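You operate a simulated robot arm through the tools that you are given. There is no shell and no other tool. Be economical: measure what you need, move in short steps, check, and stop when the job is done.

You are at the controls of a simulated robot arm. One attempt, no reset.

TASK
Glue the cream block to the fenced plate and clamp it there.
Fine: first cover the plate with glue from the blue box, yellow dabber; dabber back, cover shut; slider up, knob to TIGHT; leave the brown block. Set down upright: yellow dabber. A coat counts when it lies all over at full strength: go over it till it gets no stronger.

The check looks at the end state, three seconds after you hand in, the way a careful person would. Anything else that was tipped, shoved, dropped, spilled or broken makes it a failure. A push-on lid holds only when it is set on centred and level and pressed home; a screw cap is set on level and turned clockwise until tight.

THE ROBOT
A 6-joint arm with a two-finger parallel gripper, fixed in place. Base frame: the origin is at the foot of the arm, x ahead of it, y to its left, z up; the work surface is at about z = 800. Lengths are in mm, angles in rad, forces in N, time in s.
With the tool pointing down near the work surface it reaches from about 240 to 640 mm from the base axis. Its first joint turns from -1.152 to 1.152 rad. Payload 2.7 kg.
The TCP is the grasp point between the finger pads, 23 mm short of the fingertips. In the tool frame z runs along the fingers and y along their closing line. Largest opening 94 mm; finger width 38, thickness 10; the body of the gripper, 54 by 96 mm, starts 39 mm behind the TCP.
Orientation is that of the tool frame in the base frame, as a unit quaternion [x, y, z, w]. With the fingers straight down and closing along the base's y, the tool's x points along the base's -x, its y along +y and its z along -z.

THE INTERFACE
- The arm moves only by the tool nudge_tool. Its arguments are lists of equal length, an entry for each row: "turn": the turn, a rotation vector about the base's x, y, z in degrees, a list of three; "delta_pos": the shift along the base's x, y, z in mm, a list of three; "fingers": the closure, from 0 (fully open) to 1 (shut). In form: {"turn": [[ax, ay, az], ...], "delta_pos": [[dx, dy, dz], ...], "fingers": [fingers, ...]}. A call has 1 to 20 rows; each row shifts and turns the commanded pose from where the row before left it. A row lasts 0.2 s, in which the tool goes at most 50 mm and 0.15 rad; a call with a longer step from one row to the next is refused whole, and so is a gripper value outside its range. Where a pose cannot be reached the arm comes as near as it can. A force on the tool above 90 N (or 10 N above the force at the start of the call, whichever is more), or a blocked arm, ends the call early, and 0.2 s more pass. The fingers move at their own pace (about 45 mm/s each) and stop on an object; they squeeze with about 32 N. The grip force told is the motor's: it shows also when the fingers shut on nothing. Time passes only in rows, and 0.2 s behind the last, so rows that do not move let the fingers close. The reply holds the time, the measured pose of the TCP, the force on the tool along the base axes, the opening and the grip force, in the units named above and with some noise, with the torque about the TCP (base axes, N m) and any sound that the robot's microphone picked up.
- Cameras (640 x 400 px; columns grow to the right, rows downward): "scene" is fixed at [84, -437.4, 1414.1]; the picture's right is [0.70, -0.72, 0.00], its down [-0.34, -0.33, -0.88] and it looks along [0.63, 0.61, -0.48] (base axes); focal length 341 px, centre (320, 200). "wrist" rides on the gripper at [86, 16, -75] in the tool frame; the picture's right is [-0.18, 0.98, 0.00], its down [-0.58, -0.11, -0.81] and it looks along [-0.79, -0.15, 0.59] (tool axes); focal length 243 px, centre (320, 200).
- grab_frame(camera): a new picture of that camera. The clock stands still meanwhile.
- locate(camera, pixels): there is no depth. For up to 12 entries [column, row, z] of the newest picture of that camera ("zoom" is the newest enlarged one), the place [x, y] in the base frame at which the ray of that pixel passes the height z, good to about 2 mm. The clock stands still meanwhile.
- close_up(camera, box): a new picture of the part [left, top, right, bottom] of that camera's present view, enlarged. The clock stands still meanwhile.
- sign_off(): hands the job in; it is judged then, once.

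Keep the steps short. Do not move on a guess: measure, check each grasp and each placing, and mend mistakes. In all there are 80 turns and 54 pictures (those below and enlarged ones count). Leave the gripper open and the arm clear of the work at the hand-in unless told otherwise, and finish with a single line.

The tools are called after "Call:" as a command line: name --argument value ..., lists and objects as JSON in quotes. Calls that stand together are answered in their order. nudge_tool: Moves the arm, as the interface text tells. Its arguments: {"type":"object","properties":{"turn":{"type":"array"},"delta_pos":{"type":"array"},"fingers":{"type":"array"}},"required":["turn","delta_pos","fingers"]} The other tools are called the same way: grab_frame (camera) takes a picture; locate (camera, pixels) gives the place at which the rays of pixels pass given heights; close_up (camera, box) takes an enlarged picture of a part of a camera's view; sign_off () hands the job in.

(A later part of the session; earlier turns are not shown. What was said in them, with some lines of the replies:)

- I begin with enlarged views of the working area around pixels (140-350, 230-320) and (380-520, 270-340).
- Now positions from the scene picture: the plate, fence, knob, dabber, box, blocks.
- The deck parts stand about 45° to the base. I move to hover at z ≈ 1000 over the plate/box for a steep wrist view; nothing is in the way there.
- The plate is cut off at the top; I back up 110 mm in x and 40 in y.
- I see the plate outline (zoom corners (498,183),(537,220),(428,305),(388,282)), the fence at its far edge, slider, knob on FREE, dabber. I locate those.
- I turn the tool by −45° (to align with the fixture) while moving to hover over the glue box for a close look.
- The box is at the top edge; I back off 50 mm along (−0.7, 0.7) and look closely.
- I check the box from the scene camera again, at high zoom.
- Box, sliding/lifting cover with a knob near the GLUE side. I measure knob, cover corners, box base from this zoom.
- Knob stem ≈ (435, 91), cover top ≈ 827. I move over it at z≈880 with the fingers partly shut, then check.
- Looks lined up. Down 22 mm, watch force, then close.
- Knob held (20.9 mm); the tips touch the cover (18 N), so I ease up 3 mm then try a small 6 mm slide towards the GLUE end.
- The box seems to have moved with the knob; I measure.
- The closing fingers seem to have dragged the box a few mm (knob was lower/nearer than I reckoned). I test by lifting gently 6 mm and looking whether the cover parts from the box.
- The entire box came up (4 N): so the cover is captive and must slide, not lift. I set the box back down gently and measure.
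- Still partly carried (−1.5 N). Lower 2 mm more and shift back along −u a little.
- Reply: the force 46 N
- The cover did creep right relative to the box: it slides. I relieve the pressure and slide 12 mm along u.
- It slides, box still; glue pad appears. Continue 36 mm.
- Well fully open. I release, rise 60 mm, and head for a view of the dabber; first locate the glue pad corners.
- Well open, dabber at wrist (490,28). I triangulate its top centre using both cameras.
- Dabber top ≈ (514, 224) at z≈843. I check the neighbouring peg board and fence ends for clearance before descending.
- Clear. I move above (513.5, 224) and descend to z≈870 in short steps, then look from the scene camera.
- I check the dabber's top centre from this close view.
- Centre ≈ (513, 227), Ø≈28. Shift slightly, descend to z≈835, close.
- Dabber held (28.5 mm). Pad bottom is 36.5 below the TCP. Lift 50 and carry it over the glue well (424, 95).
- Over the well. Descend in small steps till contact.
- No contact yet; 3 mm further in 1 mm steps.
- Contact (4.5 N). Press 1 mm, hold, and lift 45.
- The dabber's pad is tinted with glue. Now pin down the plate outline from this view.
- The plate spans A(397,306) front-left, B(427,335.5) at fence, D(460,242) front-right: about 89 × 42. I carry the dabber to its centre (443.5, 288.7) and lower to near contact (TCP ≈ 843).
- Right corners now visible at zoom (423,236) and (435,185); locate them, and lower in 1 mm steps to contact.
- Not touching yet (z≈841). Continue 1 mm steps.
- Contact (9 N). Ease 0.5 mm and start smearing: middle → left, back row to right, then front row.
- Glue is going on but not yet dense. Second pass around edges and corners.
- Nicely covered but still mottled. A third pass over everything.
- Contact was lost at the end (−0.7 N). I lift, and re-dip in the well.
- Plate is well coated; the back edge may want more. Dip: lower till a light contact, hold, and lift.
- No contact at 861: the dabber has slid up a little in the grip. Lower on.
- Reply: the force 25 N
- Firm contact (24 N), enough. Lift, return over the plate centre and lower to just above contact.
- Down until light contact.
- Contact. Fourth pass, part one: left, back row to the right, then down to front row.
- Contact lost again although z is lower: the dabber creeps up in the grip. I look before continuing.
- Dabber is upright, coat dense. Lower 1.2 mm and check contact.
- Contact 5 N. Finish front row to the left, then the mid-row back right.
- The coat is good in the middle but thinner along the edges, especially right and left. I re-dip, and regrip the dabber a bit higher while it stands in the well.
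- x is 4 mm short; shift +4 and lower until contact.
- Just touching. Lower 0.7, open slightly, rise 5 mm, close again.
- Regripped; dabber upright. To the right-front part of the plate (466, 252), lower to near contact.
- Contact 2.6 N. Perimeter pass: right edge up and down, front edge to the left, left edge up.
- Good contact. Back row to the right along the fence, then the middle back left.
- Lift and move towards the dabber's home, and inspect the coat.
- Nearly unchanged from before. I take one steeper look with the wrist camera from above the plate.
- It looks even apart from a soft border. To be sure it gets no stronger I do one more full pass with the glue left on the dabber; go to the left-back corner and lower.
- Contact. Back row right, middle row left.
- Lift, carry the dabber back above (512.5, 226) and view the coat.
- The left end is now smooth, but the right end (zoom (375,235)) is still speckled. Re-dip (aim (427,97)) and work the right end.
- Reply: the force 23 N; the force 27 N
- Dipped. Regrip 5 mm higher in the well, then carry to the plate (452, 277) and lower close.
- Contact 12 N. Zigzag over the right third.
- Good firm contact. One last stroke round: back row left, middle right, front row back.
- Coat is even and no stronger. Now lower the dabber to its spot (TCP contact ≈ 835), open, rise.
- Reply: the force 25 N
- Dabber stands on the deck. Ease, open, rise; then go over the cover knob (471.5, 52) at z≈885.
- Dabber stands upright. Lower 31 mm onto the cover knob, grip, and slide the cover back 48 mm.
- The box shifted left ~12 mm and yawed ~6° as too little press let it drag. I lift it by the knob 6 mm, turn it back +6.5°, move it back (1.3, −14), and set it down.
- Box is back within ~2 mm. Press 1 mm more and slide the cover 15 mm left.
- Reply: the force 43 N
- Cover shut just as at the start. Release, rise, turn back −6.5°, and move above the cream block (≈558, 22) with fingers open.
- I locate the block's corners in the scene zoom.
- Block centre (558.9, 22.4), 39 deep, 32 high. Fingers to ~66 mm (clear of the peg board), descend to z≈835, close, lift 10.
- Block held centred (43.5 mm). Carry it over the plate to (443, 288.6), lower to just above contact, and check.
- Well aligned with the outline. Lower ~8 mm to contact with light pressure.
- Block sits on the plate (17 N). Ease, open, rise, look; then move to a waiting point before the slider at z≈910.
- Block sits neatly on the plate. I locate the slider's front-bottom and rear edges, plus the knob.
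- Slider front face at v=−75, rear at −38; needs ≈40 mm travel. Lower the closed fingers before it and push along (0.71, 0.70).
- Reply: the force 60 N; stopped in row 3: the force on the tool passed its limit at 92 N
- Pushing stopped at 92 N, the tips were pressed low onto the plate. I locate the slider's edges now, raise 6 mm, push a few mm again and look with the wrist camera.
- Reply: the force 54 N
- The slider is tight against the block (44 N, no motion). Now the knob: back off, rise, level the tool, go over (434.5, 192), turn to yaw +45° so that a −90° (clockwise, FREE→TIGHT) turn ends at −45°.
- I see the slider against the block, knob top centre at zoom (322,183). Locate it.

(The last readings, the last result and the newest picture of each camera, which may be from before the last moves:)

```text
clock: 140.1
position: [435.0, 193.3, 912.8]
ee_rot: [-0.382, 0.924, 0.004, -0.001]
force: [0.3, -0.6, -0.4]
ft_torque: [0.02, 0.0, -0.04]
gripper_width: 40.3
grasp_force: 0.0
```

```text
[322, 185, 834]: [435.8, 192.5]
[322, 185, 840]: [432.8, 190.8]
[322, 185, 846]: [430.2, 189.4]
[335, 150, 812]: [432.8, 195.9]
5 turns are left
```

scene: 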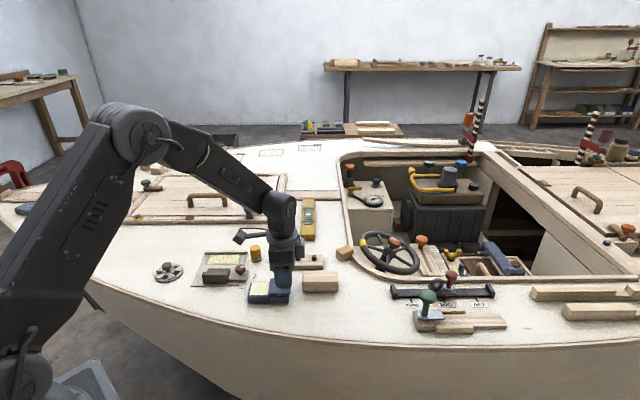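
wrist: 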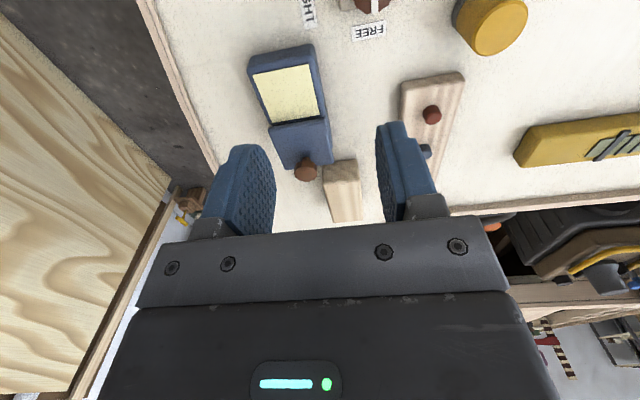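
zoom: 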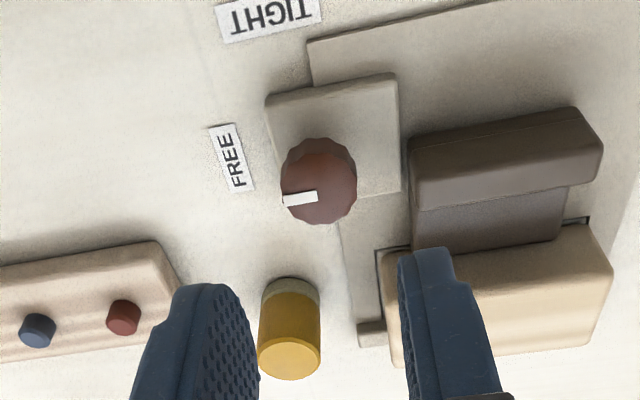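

Knob ≈ (436, 192), top ≈ 835. Descend to TCP ≈ 842, grip, and turn −92° clockwise; then look.

Call:
nudge_tool --turn '[[0, 0, 0], [0, 0, 0], [0, 0, 0], [0, 0, 0], [0, 0, 0], [0, 0, 0], [0, 0, 0], [0, 0, -8.3], [0, 0, -8.3], [0, 0, -8.3], [0, 0, -8.3], [0, 0, -8.3], [0, 0, -8.3], [0, 0, -8.3], [0, 0, -8.3], [0, 0, -8.3], [0, 0, -8.3], [0, 0, -8.3], [0, 0, 0]]' --delta_pos '[[1, -1, -40], [0, 0, -25], [0, 0, -6], [0, 0, 0], [0, 0, 0], [0, 0, 0], [0, 0, 0], [0, 0, 0], [0, 0, 0], [0, 0, 0], [0, 0, 0], [0, 0, 0], [0, 0, 0], [0, 0, 0], [0, 0, 0], [0, 0, 0], [0, 0, 0], [0, 0, 0], [0, 0, 0]]' --fingers '[0.57, 0.57, 0.57, 1, 1, 1, 1, 1, 1, 1, 1, 1, 1, 1, 1, 1, 1, 1, 1]'

Call:
close_up --camera "wrist" --box '[160, 0, 480, 200]'

```text
clock: 144.1
position: [439.7, 193.7, 842.7]
ee_rot: [0.395, 0.919, 0.005, 0.005]
force: [12.8, 21.4, -5.9]
ft_torque: [-0.74, -0.45, 0.16]
gripper_width: 25.5
grasp_force: 44.7
```

```text
2.00 times, centred on (320, 100) of wrist
4 turns are left
```

zoom: 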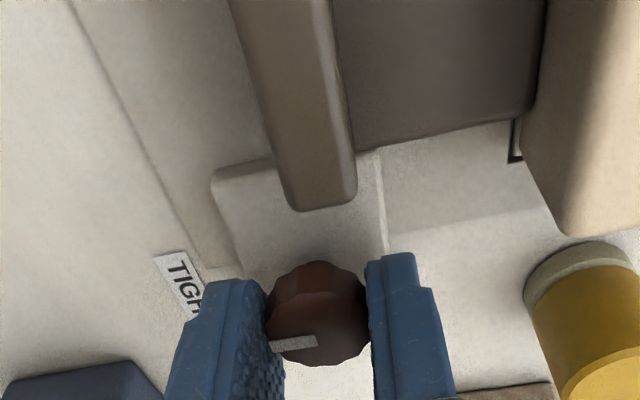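

The pointer now points to TIGHT. Release, rise, move clear, and take a final look.

Call:
nudge_tool --turn '[[0, 0, 0], [0, 0, 0], [0, 0, 0], [0, 0, 0], [0, 0, 0], [0, 0, 0], [0, 0, 0], [0, 0, 0], [0, 0, 0], [0, 0, 0]]' --delta_pos '[[0, 0, 0], [0, 0, 0], [0, 0, 20], [0, 0, 40], [0, 0, 45], [0, 0, 45], [-30, 0, 30], [-30, 0, 30], [-30, 0, 0], [0, 0, 0]]' --fingers '[0.5, 0.5, 0.5, 0.5, 0.3, 0, 0, 0, 0, 0]'

Call:
close_up --camera "scene" --box '[185, 235, 297, 310]'

```text
clock: 146.3
position: [347.0, 192.5, 1054.8]
ee_rot: [0.394, 0.919, 0.003, 0.002]
force: [0.3, 0.6, 0.4]
ft_torque: [0.02, -0.03, 0.02]
gripper_width: 93.9
grasp_force: 0.1
```

```text
5.33 times, centred on (241, 272) of scene
3 turns are left
```

zoom: 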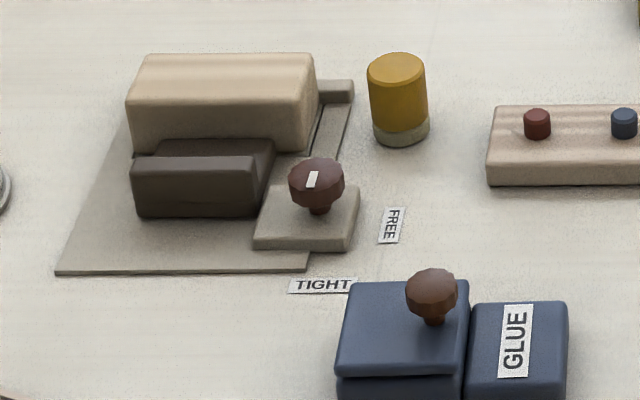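

Block is clamped, the knob points to TIGHT, the cover is shut, the dabber stands upright and the arm is clear. Handing in.

Call:
sign_off

```text
The job is handed in.
```

The cream block is glued to the fenced plate and clamped with the slider up and the knob on TIGHT; the cover is shut and the yellow dabber is upright in its place, but the glue box ended a few mm off its spot after dragging.
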